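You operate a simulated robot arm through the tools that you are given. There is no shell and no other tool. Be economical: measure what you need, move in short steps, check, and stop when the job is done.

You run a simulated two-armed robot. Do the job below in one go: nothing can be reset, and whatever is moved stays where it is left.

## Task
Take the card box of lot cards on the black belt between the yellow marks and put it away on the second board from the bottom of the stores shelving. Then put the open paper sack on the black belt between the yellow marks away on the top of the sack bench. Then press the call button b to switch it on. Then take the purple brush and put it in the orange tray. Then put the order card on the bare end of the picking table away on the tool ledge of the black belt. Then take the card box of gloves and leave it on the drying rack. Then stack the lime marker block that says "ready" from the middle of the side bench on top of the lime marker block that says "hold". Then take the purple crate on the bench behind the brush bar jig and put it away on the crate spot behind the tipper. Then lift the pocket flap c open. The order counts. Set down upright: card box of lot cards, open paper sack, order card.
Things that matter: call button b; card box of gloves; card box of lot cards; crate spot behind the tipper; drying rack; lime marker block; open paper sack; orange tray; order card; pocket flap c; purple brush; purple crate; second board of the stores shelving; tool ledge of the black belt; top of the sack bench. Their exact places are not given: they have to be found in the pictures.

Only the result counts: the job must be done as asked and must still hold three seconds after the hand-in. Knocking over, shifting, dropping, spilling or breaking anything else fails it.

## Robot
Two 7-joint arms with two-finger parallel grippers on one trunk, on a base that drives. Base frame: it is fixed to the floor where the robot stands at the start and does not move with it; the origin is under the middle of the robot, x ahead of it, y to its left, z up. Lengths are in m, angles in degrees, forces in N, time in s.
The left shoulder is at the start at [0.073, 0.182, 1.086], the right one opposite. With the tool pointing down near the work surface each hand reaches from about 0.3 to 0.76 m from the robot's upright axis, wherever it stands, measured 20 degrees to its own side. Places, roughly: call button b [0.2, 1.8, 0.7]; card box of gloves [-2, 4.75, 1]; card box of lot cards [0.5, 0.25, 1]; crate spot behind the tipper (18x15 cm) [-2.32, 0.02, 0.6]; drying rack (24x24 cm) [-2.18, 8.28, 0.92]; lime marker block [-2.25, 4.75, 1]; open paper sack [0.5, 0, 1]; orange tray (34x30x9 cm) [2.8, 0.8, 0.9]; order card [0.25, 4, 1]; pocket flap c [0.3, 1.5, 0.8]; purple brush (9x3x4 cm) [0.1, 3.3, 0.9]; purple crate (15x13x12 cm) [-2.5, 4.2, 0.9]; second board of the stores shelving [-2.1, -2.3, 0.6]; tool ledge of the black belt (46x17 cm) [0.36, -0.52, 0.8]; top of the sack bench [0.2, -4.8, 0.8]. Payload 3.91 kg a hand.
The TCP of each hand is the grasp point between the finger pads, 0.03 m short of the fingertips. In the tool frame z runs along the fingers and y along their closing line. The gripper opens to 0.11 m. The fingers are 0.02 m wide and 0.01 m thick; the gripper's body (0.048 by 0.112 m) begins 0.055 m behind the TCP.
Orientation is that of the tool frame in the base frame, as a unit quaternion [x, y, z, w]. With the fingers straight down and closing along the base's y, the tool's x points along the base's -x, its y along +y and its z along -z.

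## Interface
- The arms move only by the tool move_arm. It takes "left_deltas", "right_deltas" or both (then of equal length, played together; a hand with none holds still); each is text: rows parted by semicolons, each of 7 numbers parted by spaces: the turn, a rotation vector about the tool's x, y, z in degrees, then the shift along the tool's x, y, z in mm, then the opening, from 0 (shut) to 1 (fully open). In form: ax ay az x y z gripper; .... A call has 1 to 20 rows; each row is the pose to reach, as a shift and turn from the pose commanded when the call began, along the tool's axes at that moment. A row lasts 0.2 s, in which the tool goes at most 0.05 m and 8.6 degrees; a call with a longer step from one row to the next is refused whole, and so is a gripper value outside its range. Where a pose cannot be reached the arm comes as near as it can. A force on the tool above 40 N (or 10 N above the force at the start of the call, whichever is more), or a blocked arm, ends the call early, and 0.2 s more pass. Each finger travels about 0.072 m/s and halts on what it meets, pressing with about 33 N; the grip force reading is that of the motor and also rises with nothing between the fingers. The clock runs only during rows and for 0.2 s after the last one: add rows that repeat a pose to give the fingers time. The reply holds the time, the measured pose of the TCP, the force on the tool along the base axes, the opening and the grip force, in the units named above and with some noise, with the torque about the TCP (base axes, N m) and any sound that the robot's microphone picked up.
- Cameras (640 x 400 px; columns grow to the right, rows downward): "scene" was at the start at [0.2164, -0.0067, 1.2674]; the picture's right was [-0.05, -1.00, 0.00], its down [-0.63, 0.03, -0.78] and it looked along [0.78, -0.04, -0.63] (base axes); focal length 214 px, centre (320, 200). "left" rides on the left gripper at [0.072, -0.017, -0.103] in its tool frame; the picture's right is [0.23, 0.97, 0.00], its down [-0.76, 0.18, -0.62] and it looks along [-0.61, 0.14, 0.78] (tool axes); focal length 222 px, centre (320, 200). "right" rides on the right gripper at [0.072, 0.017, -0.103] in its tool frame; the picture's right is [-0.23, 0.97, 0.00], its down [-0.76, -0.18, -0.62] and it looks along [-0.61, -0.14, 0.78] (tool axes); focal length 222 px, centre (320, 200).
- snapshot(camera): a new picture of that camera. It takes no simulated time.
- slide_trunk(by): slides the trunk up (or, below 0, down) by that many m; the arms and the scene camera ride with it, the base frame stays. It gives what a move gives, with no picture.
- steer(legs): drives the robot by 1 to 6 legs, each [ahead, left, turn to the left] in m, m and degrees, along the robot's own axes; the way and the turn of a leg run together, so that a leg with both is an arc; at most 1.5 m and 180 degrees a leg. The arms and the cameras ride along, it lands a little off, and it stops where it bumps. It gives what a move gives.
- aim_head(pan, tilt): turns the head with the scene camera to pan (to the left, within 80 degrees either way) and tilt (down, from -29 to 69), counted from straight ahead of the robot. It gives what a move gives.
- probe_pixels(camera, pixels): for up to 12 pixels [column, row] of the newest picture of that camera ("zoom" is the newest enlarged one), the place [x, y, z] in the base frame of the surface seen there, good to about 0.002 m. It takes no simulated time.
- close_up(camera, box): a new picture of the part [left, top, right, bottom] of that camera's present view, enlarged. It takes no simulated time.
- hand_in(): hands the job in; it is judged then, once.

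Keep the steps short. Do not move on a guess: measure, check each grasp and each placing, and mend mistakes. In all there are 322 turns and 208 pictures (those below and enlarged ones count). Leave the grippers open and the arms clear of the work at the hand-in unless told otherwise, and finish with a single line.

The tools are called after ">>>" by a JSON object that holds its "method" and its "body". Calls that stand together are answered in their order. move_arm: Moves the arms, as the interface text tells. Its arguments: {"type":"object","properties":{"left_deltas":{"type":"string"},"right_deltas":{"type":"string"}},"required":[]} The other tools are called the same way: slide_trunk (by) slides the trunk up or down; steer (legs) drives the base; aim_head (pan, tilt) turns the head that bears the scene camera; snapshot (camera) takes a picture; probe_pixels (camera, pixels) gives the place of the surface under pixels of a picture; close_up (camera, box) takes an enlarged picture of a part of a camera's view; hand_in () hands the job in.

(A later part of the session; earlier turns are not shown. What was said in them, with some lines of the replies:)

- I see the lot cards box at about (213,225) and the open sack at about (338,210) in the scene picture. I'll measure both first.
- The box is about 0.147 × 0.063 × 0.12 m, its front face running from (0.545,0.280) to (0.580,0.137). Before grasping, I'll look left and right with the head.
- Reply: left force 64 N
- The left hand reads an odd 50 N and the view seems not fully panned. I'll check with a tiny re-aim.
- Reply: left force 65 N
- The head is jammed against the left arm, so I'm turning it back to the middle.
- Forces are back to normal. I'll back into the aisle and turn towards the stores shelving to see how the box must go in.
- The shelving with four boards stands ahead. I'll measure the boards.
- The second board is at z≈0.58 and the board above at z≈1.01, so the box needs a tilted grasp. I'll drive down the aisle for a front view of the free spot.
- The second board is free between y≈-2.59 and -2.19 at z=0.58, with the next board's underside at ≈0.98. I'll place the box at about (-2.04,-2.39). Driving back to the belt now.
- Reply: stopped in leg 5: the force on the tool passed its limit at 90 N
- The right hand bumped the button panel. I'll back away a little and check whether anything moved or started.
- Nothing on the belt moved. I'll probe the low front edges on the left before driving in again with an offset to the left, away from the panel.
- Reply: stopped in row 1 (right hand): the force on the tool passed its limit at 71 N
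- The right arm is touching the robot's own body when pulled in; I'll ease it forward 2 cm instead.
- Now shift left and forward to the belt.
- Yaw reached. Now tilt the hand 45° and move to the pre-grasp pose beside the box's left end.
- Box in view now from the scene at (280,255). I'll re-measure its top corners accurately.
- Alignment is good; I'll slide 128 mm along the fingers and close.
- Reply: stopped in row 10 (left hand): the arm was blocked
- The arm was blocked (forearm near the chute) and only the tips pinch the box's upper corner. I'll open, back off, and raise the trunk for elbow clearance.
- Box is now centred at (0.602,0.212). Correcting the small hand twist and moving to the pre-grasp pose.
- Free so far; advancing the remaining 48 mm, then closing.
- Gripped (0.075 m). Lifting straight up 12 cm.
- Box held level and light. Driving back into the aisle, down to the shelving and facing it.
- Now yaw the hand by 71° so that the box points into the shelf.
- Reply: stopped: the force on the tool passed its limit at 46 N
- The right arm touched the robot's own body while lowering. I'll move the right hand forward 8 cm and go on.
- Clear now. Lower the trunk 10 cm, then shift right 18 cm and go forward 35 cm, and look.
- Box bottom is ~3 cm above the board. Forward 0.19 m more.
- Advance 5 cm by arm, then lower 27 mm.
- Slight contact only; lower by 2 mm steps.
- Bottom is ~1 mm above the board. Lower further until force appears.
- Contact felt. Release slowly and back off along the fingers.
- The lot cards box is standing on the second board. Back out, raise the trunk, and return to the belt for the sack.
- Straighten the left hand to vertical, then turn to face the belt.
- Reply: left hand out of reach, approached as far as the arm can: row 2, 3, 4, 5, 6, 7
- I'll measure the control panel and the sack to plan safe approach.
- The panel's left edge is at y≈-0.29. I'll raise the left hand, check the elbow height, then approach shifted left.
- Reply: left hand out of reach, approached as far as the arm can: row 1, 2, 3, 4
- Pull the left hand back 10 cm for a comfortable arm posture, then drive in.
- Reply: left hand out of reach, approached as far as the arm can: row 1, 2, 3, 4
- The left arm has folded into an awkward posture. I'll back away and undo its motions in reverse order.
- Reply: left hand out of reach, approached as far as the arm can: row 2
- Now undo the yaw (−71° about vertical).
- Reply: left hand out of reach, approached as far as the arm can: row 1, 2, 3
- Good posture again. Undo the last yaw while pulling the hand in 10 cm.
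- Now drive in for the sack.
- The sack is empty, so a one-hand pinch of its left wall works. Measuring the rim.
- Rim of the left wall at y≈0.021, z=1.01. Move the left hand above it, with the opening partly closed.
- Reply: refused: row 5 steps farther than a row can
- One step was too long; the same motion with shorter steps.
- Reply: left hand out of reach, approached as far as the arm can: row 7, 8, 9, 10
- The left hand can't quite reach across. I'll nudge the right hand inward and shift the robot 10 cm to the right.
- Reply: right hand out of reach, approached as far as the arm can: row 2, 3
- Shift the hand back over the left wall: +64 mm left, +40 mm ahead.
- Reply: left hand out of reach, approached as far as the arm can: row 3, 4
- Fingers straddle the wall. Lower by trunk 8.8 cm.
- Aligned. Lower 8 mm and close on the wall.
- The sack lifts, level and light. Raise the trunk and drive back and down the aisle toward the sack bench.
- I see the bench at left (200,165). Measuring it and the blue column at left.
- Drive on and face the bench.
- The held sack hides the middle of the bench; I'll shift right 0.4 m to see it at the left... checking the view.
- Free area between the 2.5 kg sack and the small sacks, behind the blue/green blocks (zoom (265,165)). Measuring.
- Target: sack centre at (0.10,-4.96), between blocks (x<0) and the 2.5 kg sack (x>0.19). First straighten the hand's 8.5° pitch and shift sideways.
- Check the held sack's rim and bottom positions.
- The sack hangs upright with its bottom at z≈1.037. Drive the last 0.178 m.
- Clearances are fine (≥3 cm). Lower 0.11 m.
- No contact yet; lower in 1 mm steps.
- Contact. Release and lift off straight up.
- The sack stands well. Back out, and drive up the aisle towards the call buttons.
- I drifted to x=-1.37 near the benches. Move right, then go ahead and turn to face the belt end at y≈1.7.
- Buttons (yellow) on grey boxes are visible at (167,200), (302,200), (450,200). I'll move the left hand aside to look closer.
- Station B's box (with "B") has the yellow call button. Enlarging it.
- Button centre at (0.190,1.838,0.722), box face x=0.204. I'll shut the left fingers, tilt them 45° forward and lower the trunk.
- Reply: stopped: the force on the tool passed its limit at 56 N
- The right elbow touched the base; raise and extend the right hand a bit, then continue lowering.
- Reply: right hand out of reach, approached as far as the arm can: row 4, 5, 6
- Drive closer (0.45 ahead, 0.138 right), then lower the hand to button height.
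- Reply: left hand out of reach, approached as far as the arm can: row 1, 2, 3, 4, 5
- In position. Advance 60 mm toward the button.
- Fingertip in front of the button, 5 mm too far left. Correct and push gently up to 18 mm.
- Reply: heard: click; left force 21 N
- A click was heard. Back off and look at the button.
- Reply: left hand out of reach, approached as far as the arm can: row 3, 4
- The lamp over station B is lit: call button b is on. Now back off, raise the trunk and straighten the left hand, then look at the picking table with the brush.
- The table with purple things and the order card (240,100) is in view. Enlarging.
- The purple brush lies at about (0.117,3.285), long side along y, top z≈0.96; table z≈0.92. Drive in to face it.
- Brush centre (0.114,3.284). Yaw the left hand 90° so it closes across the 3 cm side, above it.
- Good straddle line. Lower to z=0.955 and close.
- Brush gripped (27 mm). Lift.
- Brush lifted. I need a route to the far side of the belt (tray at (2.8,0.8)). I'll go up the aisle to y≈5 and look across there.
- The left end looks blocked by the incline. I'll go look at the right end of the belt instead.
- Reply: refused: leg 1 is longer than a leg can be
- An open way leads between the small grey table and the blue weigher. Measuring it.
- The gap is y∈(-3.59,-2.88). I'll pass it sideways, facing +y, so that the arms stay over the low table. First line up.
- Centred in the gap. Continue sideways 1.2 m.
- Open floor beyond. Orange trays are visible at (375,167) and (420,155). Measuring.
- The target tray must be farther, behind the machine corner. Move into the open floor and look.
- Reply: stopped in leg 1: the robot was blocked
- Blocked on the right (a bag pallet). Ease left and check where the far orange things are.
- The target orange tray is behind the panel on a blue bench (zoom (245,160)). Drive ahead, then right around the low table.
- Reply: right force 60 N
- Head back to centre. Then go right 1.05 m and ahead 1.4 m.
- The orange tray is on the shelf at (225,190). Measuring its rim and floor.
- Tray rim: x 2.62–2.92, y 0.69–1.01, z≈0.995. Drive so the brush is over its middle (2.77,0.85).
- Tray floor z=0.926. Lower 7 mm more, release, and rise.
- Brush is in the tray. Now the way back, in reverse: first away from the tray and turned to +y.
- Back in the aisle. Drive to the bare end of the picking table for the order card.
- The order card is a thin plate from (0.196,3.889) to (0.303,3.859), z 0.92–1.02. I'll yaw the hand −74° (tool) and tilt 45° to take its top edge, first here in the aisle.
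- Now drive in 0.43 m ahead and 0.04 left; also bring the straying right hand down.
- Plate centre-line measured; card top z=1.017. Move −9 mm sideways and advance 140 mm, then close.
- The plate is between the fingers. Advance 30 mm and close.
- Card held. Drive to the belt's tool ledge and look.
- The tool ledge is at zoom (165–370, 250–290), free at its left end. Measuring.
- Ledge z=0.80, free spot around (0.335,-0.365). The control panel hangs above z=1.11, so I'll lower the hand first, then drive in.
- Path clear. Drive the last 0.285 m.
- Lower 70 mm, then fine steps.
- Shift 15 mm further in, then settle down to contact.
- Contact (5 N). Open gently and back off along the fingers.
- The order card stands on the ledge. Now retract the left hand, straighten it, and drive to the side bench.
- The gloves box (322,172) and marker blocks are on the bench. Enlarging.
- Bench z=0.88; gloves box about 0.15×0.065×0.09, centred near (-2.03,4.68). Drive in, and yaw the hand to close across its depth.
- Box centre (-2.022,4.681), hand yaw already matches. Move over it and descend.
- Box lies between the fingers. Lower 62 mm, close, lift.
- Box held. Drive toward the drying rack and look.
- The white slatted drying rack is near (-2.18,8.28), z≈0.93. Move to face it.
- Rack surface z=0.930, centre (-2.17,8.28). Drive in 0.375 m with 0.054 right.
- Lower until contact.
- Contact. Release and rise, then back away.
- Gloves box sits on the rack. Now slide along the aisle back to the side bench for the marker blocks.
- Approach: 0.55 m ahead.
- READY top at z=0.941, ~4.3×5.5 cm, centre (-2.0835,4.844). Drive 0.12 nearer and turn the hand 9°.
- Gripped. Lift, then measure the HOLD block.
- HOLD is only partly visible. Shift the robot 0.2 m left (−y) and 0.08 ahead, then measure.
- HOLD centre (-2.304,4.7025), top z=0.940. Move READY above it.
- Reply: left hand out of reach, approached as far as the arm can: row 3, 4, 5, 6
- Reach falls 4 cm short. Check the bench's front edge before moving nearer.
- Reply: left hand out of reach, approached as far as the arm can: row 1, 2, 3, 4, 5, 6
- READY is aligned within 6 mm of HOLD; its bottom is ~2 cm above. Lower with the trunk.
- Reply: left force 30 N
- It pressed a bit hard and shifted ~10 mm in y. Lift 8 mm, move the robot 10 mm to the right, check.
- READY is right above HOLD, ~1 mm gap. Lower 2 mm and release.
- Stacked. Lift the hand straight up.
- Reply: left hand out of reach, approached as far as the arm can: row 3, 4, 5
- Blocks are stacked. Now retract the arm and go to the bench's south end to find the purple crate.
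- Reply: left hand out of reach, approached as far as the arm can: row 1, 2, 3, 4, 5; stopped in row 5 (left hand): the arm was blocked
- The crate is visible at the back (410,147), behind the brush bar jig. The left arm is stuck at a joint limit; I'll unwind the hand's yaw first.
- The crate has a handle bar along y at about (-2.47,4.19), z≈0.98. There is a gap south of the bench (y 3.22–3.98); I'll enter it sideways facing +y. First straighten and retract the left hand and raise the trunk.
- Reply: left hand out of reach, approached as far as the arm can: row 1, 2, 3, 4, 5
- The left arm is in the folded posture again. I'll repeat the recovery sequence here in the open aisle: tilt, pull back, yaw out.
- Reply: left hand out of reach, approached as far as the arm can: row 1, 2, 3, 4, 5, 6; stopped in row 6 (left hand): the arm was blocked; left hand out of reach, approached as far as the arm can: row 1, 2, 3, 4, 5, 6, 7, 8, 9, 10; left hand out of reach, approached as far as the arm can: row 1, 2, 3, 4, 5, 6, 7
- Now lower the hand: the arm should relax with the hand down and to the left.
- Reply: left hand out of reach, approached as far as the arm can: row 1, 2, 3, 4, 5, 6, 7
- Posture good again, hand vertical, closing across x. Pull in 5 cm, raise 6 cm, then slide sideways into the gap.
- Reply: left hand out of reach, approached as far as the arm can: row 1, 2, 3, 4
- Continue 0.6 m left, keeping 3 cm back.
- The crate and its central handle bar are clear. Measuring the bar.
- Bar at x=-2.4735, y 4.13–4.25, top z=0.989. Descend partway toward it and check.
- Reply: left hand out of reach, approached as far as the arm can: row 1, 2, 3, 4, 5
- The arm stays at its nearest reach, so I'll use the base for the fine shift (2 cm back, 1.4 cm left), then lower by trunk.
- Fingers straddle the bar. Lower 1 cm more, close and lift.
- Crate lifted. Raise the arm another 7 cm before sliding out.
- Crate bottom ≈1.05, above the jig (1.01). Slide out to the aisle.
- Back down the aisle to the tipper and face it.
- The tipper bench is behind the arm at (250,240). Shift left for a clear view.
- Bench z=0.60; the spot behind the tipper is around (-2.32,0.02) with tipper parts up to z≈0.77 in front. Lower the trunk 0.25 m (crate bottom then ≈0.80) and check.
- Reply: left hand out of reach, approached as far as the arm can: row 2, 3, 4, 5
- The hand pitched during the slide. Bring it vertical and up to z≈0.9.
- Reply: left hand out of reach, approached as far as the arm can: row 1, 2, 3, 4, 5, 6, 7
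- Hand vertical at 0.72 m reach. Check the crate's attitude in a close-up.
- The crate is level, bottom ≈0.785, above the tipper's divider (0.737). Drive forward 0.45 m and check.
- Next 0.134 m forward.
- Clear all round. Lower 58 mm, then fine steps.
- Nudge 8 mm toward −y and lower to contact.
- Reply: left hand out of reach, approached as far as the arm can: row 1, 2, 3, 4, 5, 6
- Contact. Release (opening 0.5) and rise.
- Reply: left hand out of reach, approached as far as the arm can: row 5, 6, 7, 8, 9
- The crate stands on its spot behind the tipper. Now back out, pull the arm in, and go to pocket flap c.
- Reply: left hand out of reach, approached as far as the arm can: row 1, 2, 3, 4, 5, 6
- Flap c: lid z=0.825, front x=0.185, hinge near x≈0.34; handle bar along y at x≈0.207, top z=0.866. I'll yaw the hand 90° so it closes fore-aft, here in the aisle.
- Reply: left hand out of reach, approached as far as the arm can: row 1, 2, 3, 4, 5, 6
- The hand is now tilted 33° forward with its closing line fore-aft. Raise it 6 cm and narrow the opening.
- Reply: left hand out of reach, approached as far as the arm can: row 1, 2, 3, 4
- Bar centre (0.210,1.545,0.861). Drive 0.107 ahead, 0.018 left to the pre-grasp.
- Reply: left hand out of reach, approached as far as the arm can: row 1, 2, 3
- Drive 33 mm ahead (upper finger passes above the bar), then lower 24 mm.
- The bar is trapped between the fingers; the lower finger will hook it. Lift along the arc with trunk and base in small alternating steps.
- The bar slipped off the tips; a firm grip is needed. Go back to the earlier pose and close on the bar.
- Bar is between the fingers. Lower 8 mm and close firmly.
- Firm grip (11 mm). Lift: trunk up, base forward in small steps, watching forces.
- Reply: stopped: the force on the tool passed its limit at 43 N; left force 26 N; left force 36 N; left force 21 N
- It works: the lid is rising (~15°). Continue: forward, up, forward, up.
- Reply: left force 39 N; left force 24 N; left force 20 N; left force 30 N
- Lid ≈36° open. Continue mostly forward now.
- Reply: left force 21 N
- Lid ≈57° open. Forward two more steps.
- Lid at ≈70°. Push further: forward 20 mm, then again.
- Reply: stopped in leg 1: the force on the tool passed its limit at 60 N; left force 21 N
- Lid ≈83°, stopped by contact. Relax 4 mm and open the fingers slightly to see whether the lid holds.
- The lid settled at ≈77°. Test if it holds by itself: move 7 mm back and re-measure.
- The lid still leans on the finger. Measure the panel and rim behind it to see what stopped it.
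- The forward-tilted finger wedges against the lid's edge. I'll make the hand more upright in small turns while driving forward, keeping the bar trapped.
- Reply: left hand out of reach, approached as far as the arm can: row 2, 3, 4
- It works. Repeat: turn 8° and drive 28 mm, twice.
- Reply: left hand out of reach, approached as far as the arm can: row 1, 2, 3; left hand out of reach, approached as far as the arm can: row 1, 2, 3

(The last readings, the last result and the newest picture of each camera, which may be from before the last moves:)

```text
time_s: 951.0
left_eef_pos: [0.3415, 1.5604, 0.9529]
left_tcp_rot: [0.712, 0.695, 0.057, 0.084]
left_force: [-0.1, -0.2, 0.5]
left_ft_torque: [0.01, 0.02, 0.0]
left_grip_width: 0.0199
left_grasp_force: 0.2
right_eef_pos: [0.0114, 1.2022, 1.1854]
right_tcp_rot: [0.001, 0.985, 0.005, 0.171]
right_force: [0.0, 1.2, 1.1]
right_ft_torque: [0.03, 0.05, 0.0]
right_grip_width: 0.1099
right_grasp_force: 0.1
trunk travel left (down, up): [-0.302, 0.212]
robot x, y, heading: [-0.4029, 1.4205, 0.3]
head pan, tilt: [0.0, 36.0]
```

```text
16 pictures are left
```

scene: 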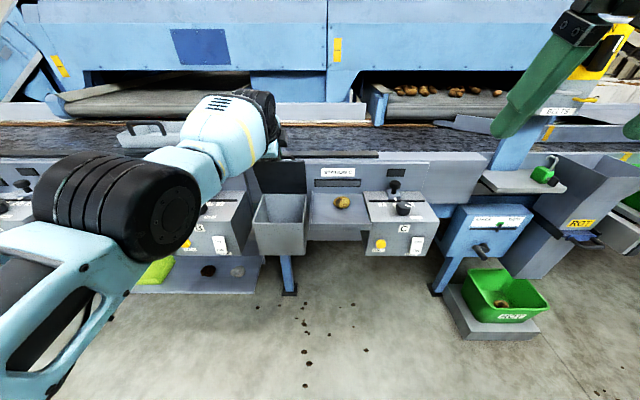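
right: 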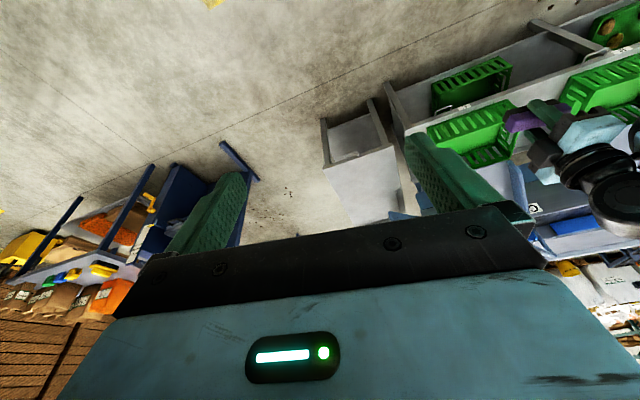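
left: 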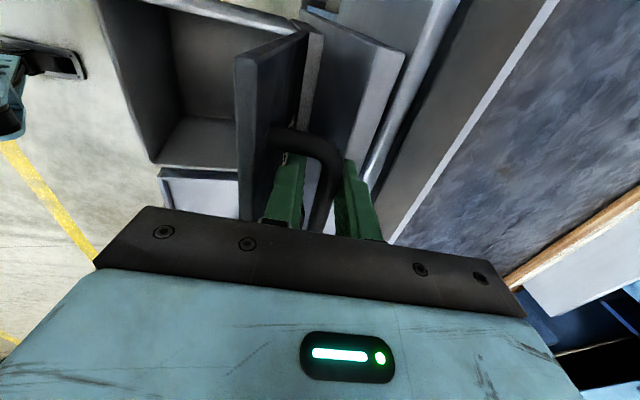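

Hand nearly vertical (11° tilt), bar still trapped. Now push the lid over: forward 35 mm, then check.

>>> {"method": "steer", "body": {"legs": [[0.02, 0, 0]]}}

>>> {"method": "steer", "body": {"legs": [[0.02, 0, 0]]}}

>>> {"method": "close_up", "body": {"camera": "scene", "box": [220, 140, 350, 235]}}

>>> {"method": "probe_pixels", "body": {"camera": "zoom", "pixels": [[330, 160], [330, 230], [390, 150], [390, 240], [360, 120], [360, 250]]}}

```text
time_s: 951.7
left_eef_pos: [0.3616, 1.5602, 0.9533]
left_tcp_rot: [0.712, 0.695, 0.058, 0.086]
left_force: [1.4, 1.0, 0.6]
left_ft_torque: [0.02, 0.0, 0.01]
left_grip_width: 0.0204
left_grasp_force: 0.3
right_eef_pos: [0.0309, 1.2005, 1.1856]
right_tcp_rot: [0.0, 0.985, 0.006, 0.172]
right_force: [-0.6, -0.7, -0.1]
right_ft_torque: [0.05, 0.02, -0.02]
right_grip_width: 0.11
right_grasp_force: 0.0
trunk travel left (down, up): [-0.302, 0.212]
robot x, y, heading: [-0.3815, 1.4185, 0.5]
head pan, tilt: [0.0, 36.0]
```

```text
time_s: 952.6
left_eef_pos: [0.3743, 1.5604, 0.957]
left_tcp_rot: [0.713, 0.695, 0.052, 0.079]
left_force: [-13.6, -0.2, 2.8]
left_ft_torque: [0.02, 0.25, 0.15]
left_grip_width: 0.0138
left_grasp_force: 0.0
right_eef_pos: [0.0459, 1.2026, 1.1855]
right_tcp_rot: [0.0, 0.985, 0.005, 0.172]
right_force: [0.5, 0.2, -0.4]
right_ft_torque: [-0.01, 0.01, -0.01]
right_grip_width: 0.1098
right_grasp_force: 0.1
trunk travel left (down, up): [-0.302, 0.212]
robot x, y, heading: [-0.3621, 1.4189, 0.3]
head pan, tilt: [0.0, 36.0]
stopped in leg 1: the force on the tool passed its limit at 63 N (the readings are from after the stop); the commanded pose is now the measured one
```

```text
4.21 times, centred on (285, 188) of scene
```

zoom: 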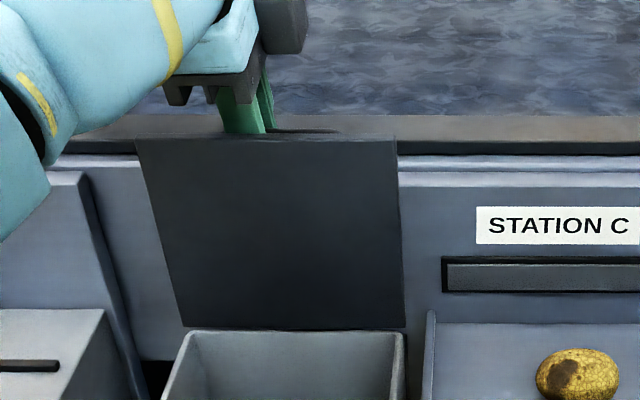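

```text
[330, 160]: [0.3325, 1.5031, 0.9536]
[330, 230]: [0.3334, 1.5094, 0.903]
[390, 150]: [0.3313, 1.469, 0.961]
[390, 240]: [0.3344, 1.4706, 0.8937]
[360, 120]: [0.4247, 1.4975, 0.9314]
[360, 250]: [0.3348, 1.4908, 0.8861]
```

Lid ≈88°; the far fingertip meets the belt rim (top z≈0.932). Raise 11 mm and push 20 mm more.

>>> {"method": "slide_trunk", "body": {"by": 0.012}}

>>> {"method": "steer", "body": {"legs": [[0.02, 0, 0]]}}

>>> {"method": "close_up", "body": {"camera": "scene", "box": [220, 140, 350, 235]}}

>>> {"method": "probe_pixels", "body": {"camera": "zoom", "pixels": [[330, 160], [330, 230], [390, 160], [390, 240], [360, 150], [360, 250]]}}

```text
time_s: 953.2
left_eef_pos: [0.3764, 1.5597, 0.9682]
left_tcp_rot: [0.712, 0.695, 0.055, 0.081]
left_force: [1.7, 0.1, 1.3]
left_ft_torque: [0.0, -0.04, 0.02]
left_grip_width: 0.0201
left_grasp_force: 0.3
right_eef_pos: [0.0496, 1.202, 1.1959]
right_tcp_rot: [0.0, 0.985, 0.005, 0.172]
right_force: [-0.6, 0.9, -0.1]
right_ft_torque: [-0.02, 0.0, 0.0]
right_grip_width: 0.1098
right_grasp_force: 0.1
trunk travel left (down, up): [-0.314, 0.2]
robot x, y, heading: [-0.3682, 1.4229, 0.1]
head pan, tilt: [0.0, 36.0]
```

```text
time_s: 954.0
left_eef_pos: [0.3936, 1.5599, 0.9685]
left_tcp_rot: [0.712, 0.695, 0.053, 0.08]
left_force: [-6.8, -0.4, 1.6]
left_ft_torque: [0.0, 0.28, 0.07]
left_grip_width: 0.0227
left_grasp_force: 3.1
right_eef_pos: [0.0682, 1.2017, 1.1972]
right_tcp_rot: [0.0, 0.985, 0.005, 0.172]
right_force: [0.3, -0.3, 0.7]
right_ft_torque: [-0.02, 0.03, 0.0]
right_grip_width: 0.1102
right_grasp_force: 0.0
trunk travel left (down, up): [-0.314, 0.2]
robot x, y, heading: [-0.3469, 1.4205, 0.5]
head pan, tilt: [0.0, 36.0]
```

```text
4.21 times, centred on (285, 188) of scene
```

zoom: 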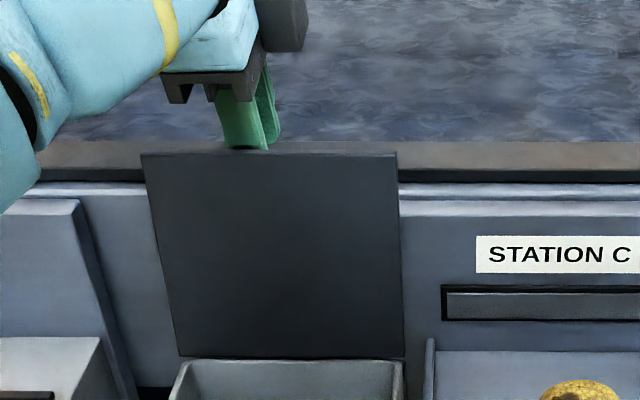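

```text
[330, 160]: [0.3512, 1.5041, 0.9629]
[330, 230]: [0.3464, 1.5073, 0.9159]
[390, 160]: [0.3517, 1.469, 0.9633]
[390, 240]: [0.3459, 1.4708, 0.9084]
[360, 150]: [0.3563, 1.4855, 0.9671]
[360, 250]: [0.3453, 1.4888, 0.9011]
```

The lid is past vertical (≈96°). Relax 6 mm, and lift the hand off upward.

>>> {"method": "steer", "body": {"legs": [[-0.007, 0, 0]]}}

>>> {"method": "slide_trunk", "body": {"by": 0.05}}

>>> {"method": "close_up", "body": {"camera": "scene", "box": [220, 140, 350, 235]}}

>>> {"method": "probe_pixels", "body": {"camera": "zoom", "pixels": [[330, 200], [330, 260], [390, 200], [390, 270], [360, 190], [360, 280]]}}

```text
time_s: 954.8
left_eef_pos: [0.3877, 1.5593, 0.967]
left_tcp_rot: [0.712, 0.695, 0.052, 0.079]
left_force: [-0.6, 0.9, -0.2]
left_ft_torque: [-0.01, -0.03, 0.0]
left_grip_width: 0.0201
left_grasp_force: 0.1
right_eef_pos: [0.0621, 1.203, 1.196]
right_tcp_rot: [0.0, 0.985, 0.005, 0.171]
right_force: [-0.6, -0.9, 0.0]
right_ft_torque: [0.02, -0.01, 0.0]
right_grip_width: 0.1103
right_grasp_force: 0.0
trunk travel left (down, up): [-0.314, 0.2]
robot x, y, heading: [-0.3484, 1.4196, 0.2]
head pan, tilt: [0.0, 36.0]
```

```text
time_s: 955.7
left_eef_pos: [0.3838, 1.5621, 1.0461]
left_tcp_rot: [0.711, 0.693, 0.069, 0.096]
left_force: [0.7, 1.0, 0.8]
left_ft_torque: [0.02, -0.01, 0.01]
left_grip_width: 0.0199
left_grasp_force: 0.0
right_eef_pos: [0.0614, 1.2015, 1.2455]
right_tcp_rot: [0.0, 0.985, 0.005, 0.171]
right_force: [0.6, -0.8, 0.0]
right_ft_torque: [0.01, 0.04, 0.0]
right_grip_width: 0.1099
right_grasp_force: 0.1
trunk travel left (down, up): [-0.364, 0.15]
robot x, y, heading: [-0.3511, 1.4192, 0.5]
head pan, tilt: [0.0, 36.0]
```

```text
4.21 times, centred on (285, 188) of scene
```

zoom: 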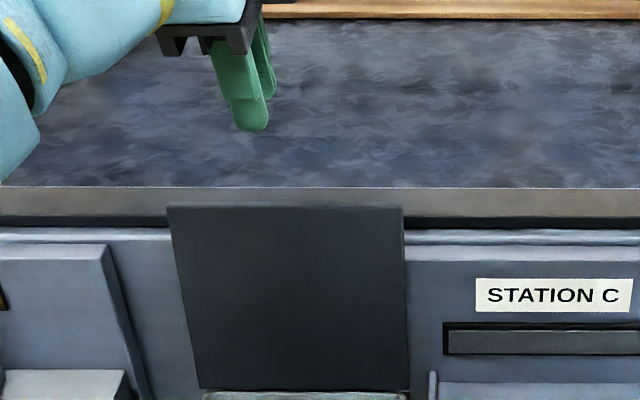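

```text
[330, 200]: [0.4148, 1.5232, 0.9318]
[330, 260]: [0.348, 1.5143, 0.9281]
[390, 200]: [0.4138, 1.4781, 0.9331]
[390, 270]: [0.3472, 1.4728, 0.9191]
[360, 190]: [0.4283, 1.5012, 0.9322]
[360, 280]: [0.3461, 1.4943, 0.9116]
```

The lid stays open on its own. Raise a little more, back away, and open the gripper.

>>> {"method": "slide_trunk", "body": {"by": 0.04}}

>>> {"method": "steer", "body": {"legs": [[-0.6, 0, 0]]}}

>>> {"method": "move_arm", "body": {"left_deltas": "0 0 0 0 0 0 0.4; 0 0 0 0 0 0 0.7; 0 0 0 0 0 0 1; 0 0 0 0 0 0 1; 0 0 0 0 0 0 1; 0 0 0 0 0 0 1; 0 0 0 0 0 0 1"}}

>>> {"method": "snapshot", "body": {"camera": "scene"}}

```text
time_s: 956.5
left_eef_pos: [0.3768, 1.5609, 1.1143]
left_tcp_rot: [0.709, 0.691, 0.085, 0.11]
left_force: [0.3, -0.1, -0.1]
left_ft_torque: [0.01, 0.0, 0.01]
left_grip_width: 0.0196
left_grasp_force: 0.1
right_eef_pos: [0.062, 1.2023, 1.287]
right_tcp_rot: [0.0, 0.985, 0.005, 0.171]
right_force: [0.4, 0.1, 0.6]
right_ft_torque: [0.02, 0.02, 0.0]
right_grip_width: 0.1101
right_grasp_force: 0.0
trunk travel left (down, up): [-0.404, 0.11]
robot x, y, heading: [-0.351, 1.4237, 0.2]
head pan, tilt: [0.0, 36.0]
```

```text
time_s: 959.9
left_eef_pos: [-0.23, 1.5589, 1.1147]
left_tcp_rot: [0.708, 0.692, 0.085, 0.111]
left_force: [0.6, 0.9, -0.2]
left_ft_torque: [0.02, 0.02, 0.0]
left_grip_width: 0.0201
left_grasp_force: 0.0
right_eef_pos: [-0.5426, 1.1995, 1.287]
right_tcp_rot: [-0.003, 0.985, 0.006, 0.172]
right_force: [-0.4, -0.7, -0.5]
right_ft_torque: [-0.02, 0.0, -0.01]
right_grip_width: 0.1102
right_grasp_force: 0.1
trunk travel left (down, up): [-0.404, 0.11]
robot x, y, heading: [-0.9568, 1.4162, 0.6]
head pan, tilt: [0.0, 36.0]
```

```text
time_s: 961.5
left_eef_pos: [-0.2303, 1.5595, 1.1155]
left_tcp_rot: [0.708, 0.692, 0.085, 0.111]
left_force: [0.7, 0.4, -0.3]
left_ft_torque: [0.03, 0.01, -0.01]
left_grip_width: 0.1099
left_grasp_force: 0.0
right_eef_pos: [-0.5436, 1.2004, 1.2866]
right_tcp_rot: [-0.002, 0.985, 0.006, 0.172]
right_force: [0.0, 0.9, -0.3]
right_ft_torque: [0.0, -0.02, 0.01]
right_grip_width: 0.1098
right_grasp_force: 0.1
trunk travel left (down, up): [-0.404, 0.11]
robot x, y, heading: [-0.9545, 1.4149, 0.5]
head pan, tilt: [0.0, 36.0]
```

```text
12 pictures are left
```

scene: 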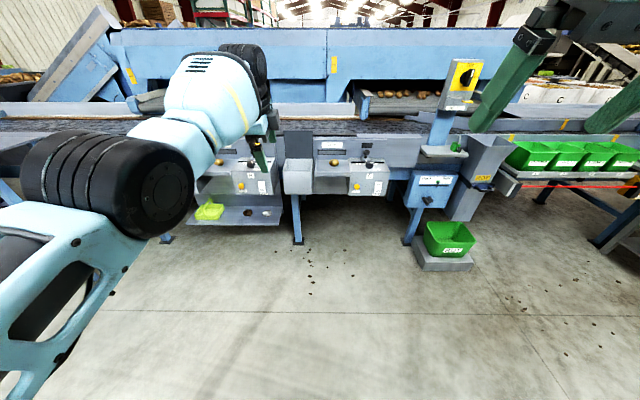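

One last check of the flap and lamp b.

>>> {"method": "steer", "body": {"legs": [[0, -0.25, 0]]}}

>>> {"method": "close_up", "body": {"camera": "scene", "box": [200, 110, 400, 235]}}

```text
time_s: 964.4
left_eef_pos: [-0.2267, 1.3071, 1.1156]
left_tcp_rot: [0.708, 0.692, 0.086, 0.111]
left_force: [0.6, 0.3, -0.4]
left_ft_torque: [-0.01, 0.01, 0.0]
left_grip_width: 0.1102
left_grasp_force: 0.1
right_eef_pos: [-0.5406, 0.9471, 1.2879]
right_tcp_rot: [-0.003, 0.985, 0.005, 0.172]
right_force: [0.6, -0.1, -0.1]
right_ft_torque: [0.0, -0.01, -0.03]
right_grip_width: 0.1104
right_grasp_force: 0.0
trunk travel left (down, up): [-0.404, 0.11]
robot x, y, heading: [-0.9526, 1.165, 0.6]
head pan, tilt: [0.0, 36.0]
```

```text
3.20 times, centred on (300, 172) of scene
```

zoom: 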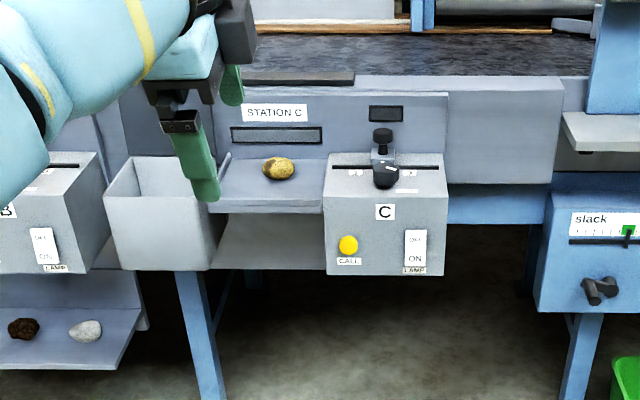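

The pocket stays open, nothing is held, and both arms are clear, so I'm handing in.

>>> {"method": "hand_in", "body": {}}

```text
The job is handed in.
```

All nine steps were done in the order asked and the job is handed in; in the last picture pocket c stood open, though the arm hid its lid, and along the way I bumped the control panel and a bag pallet without seeing anything shift.
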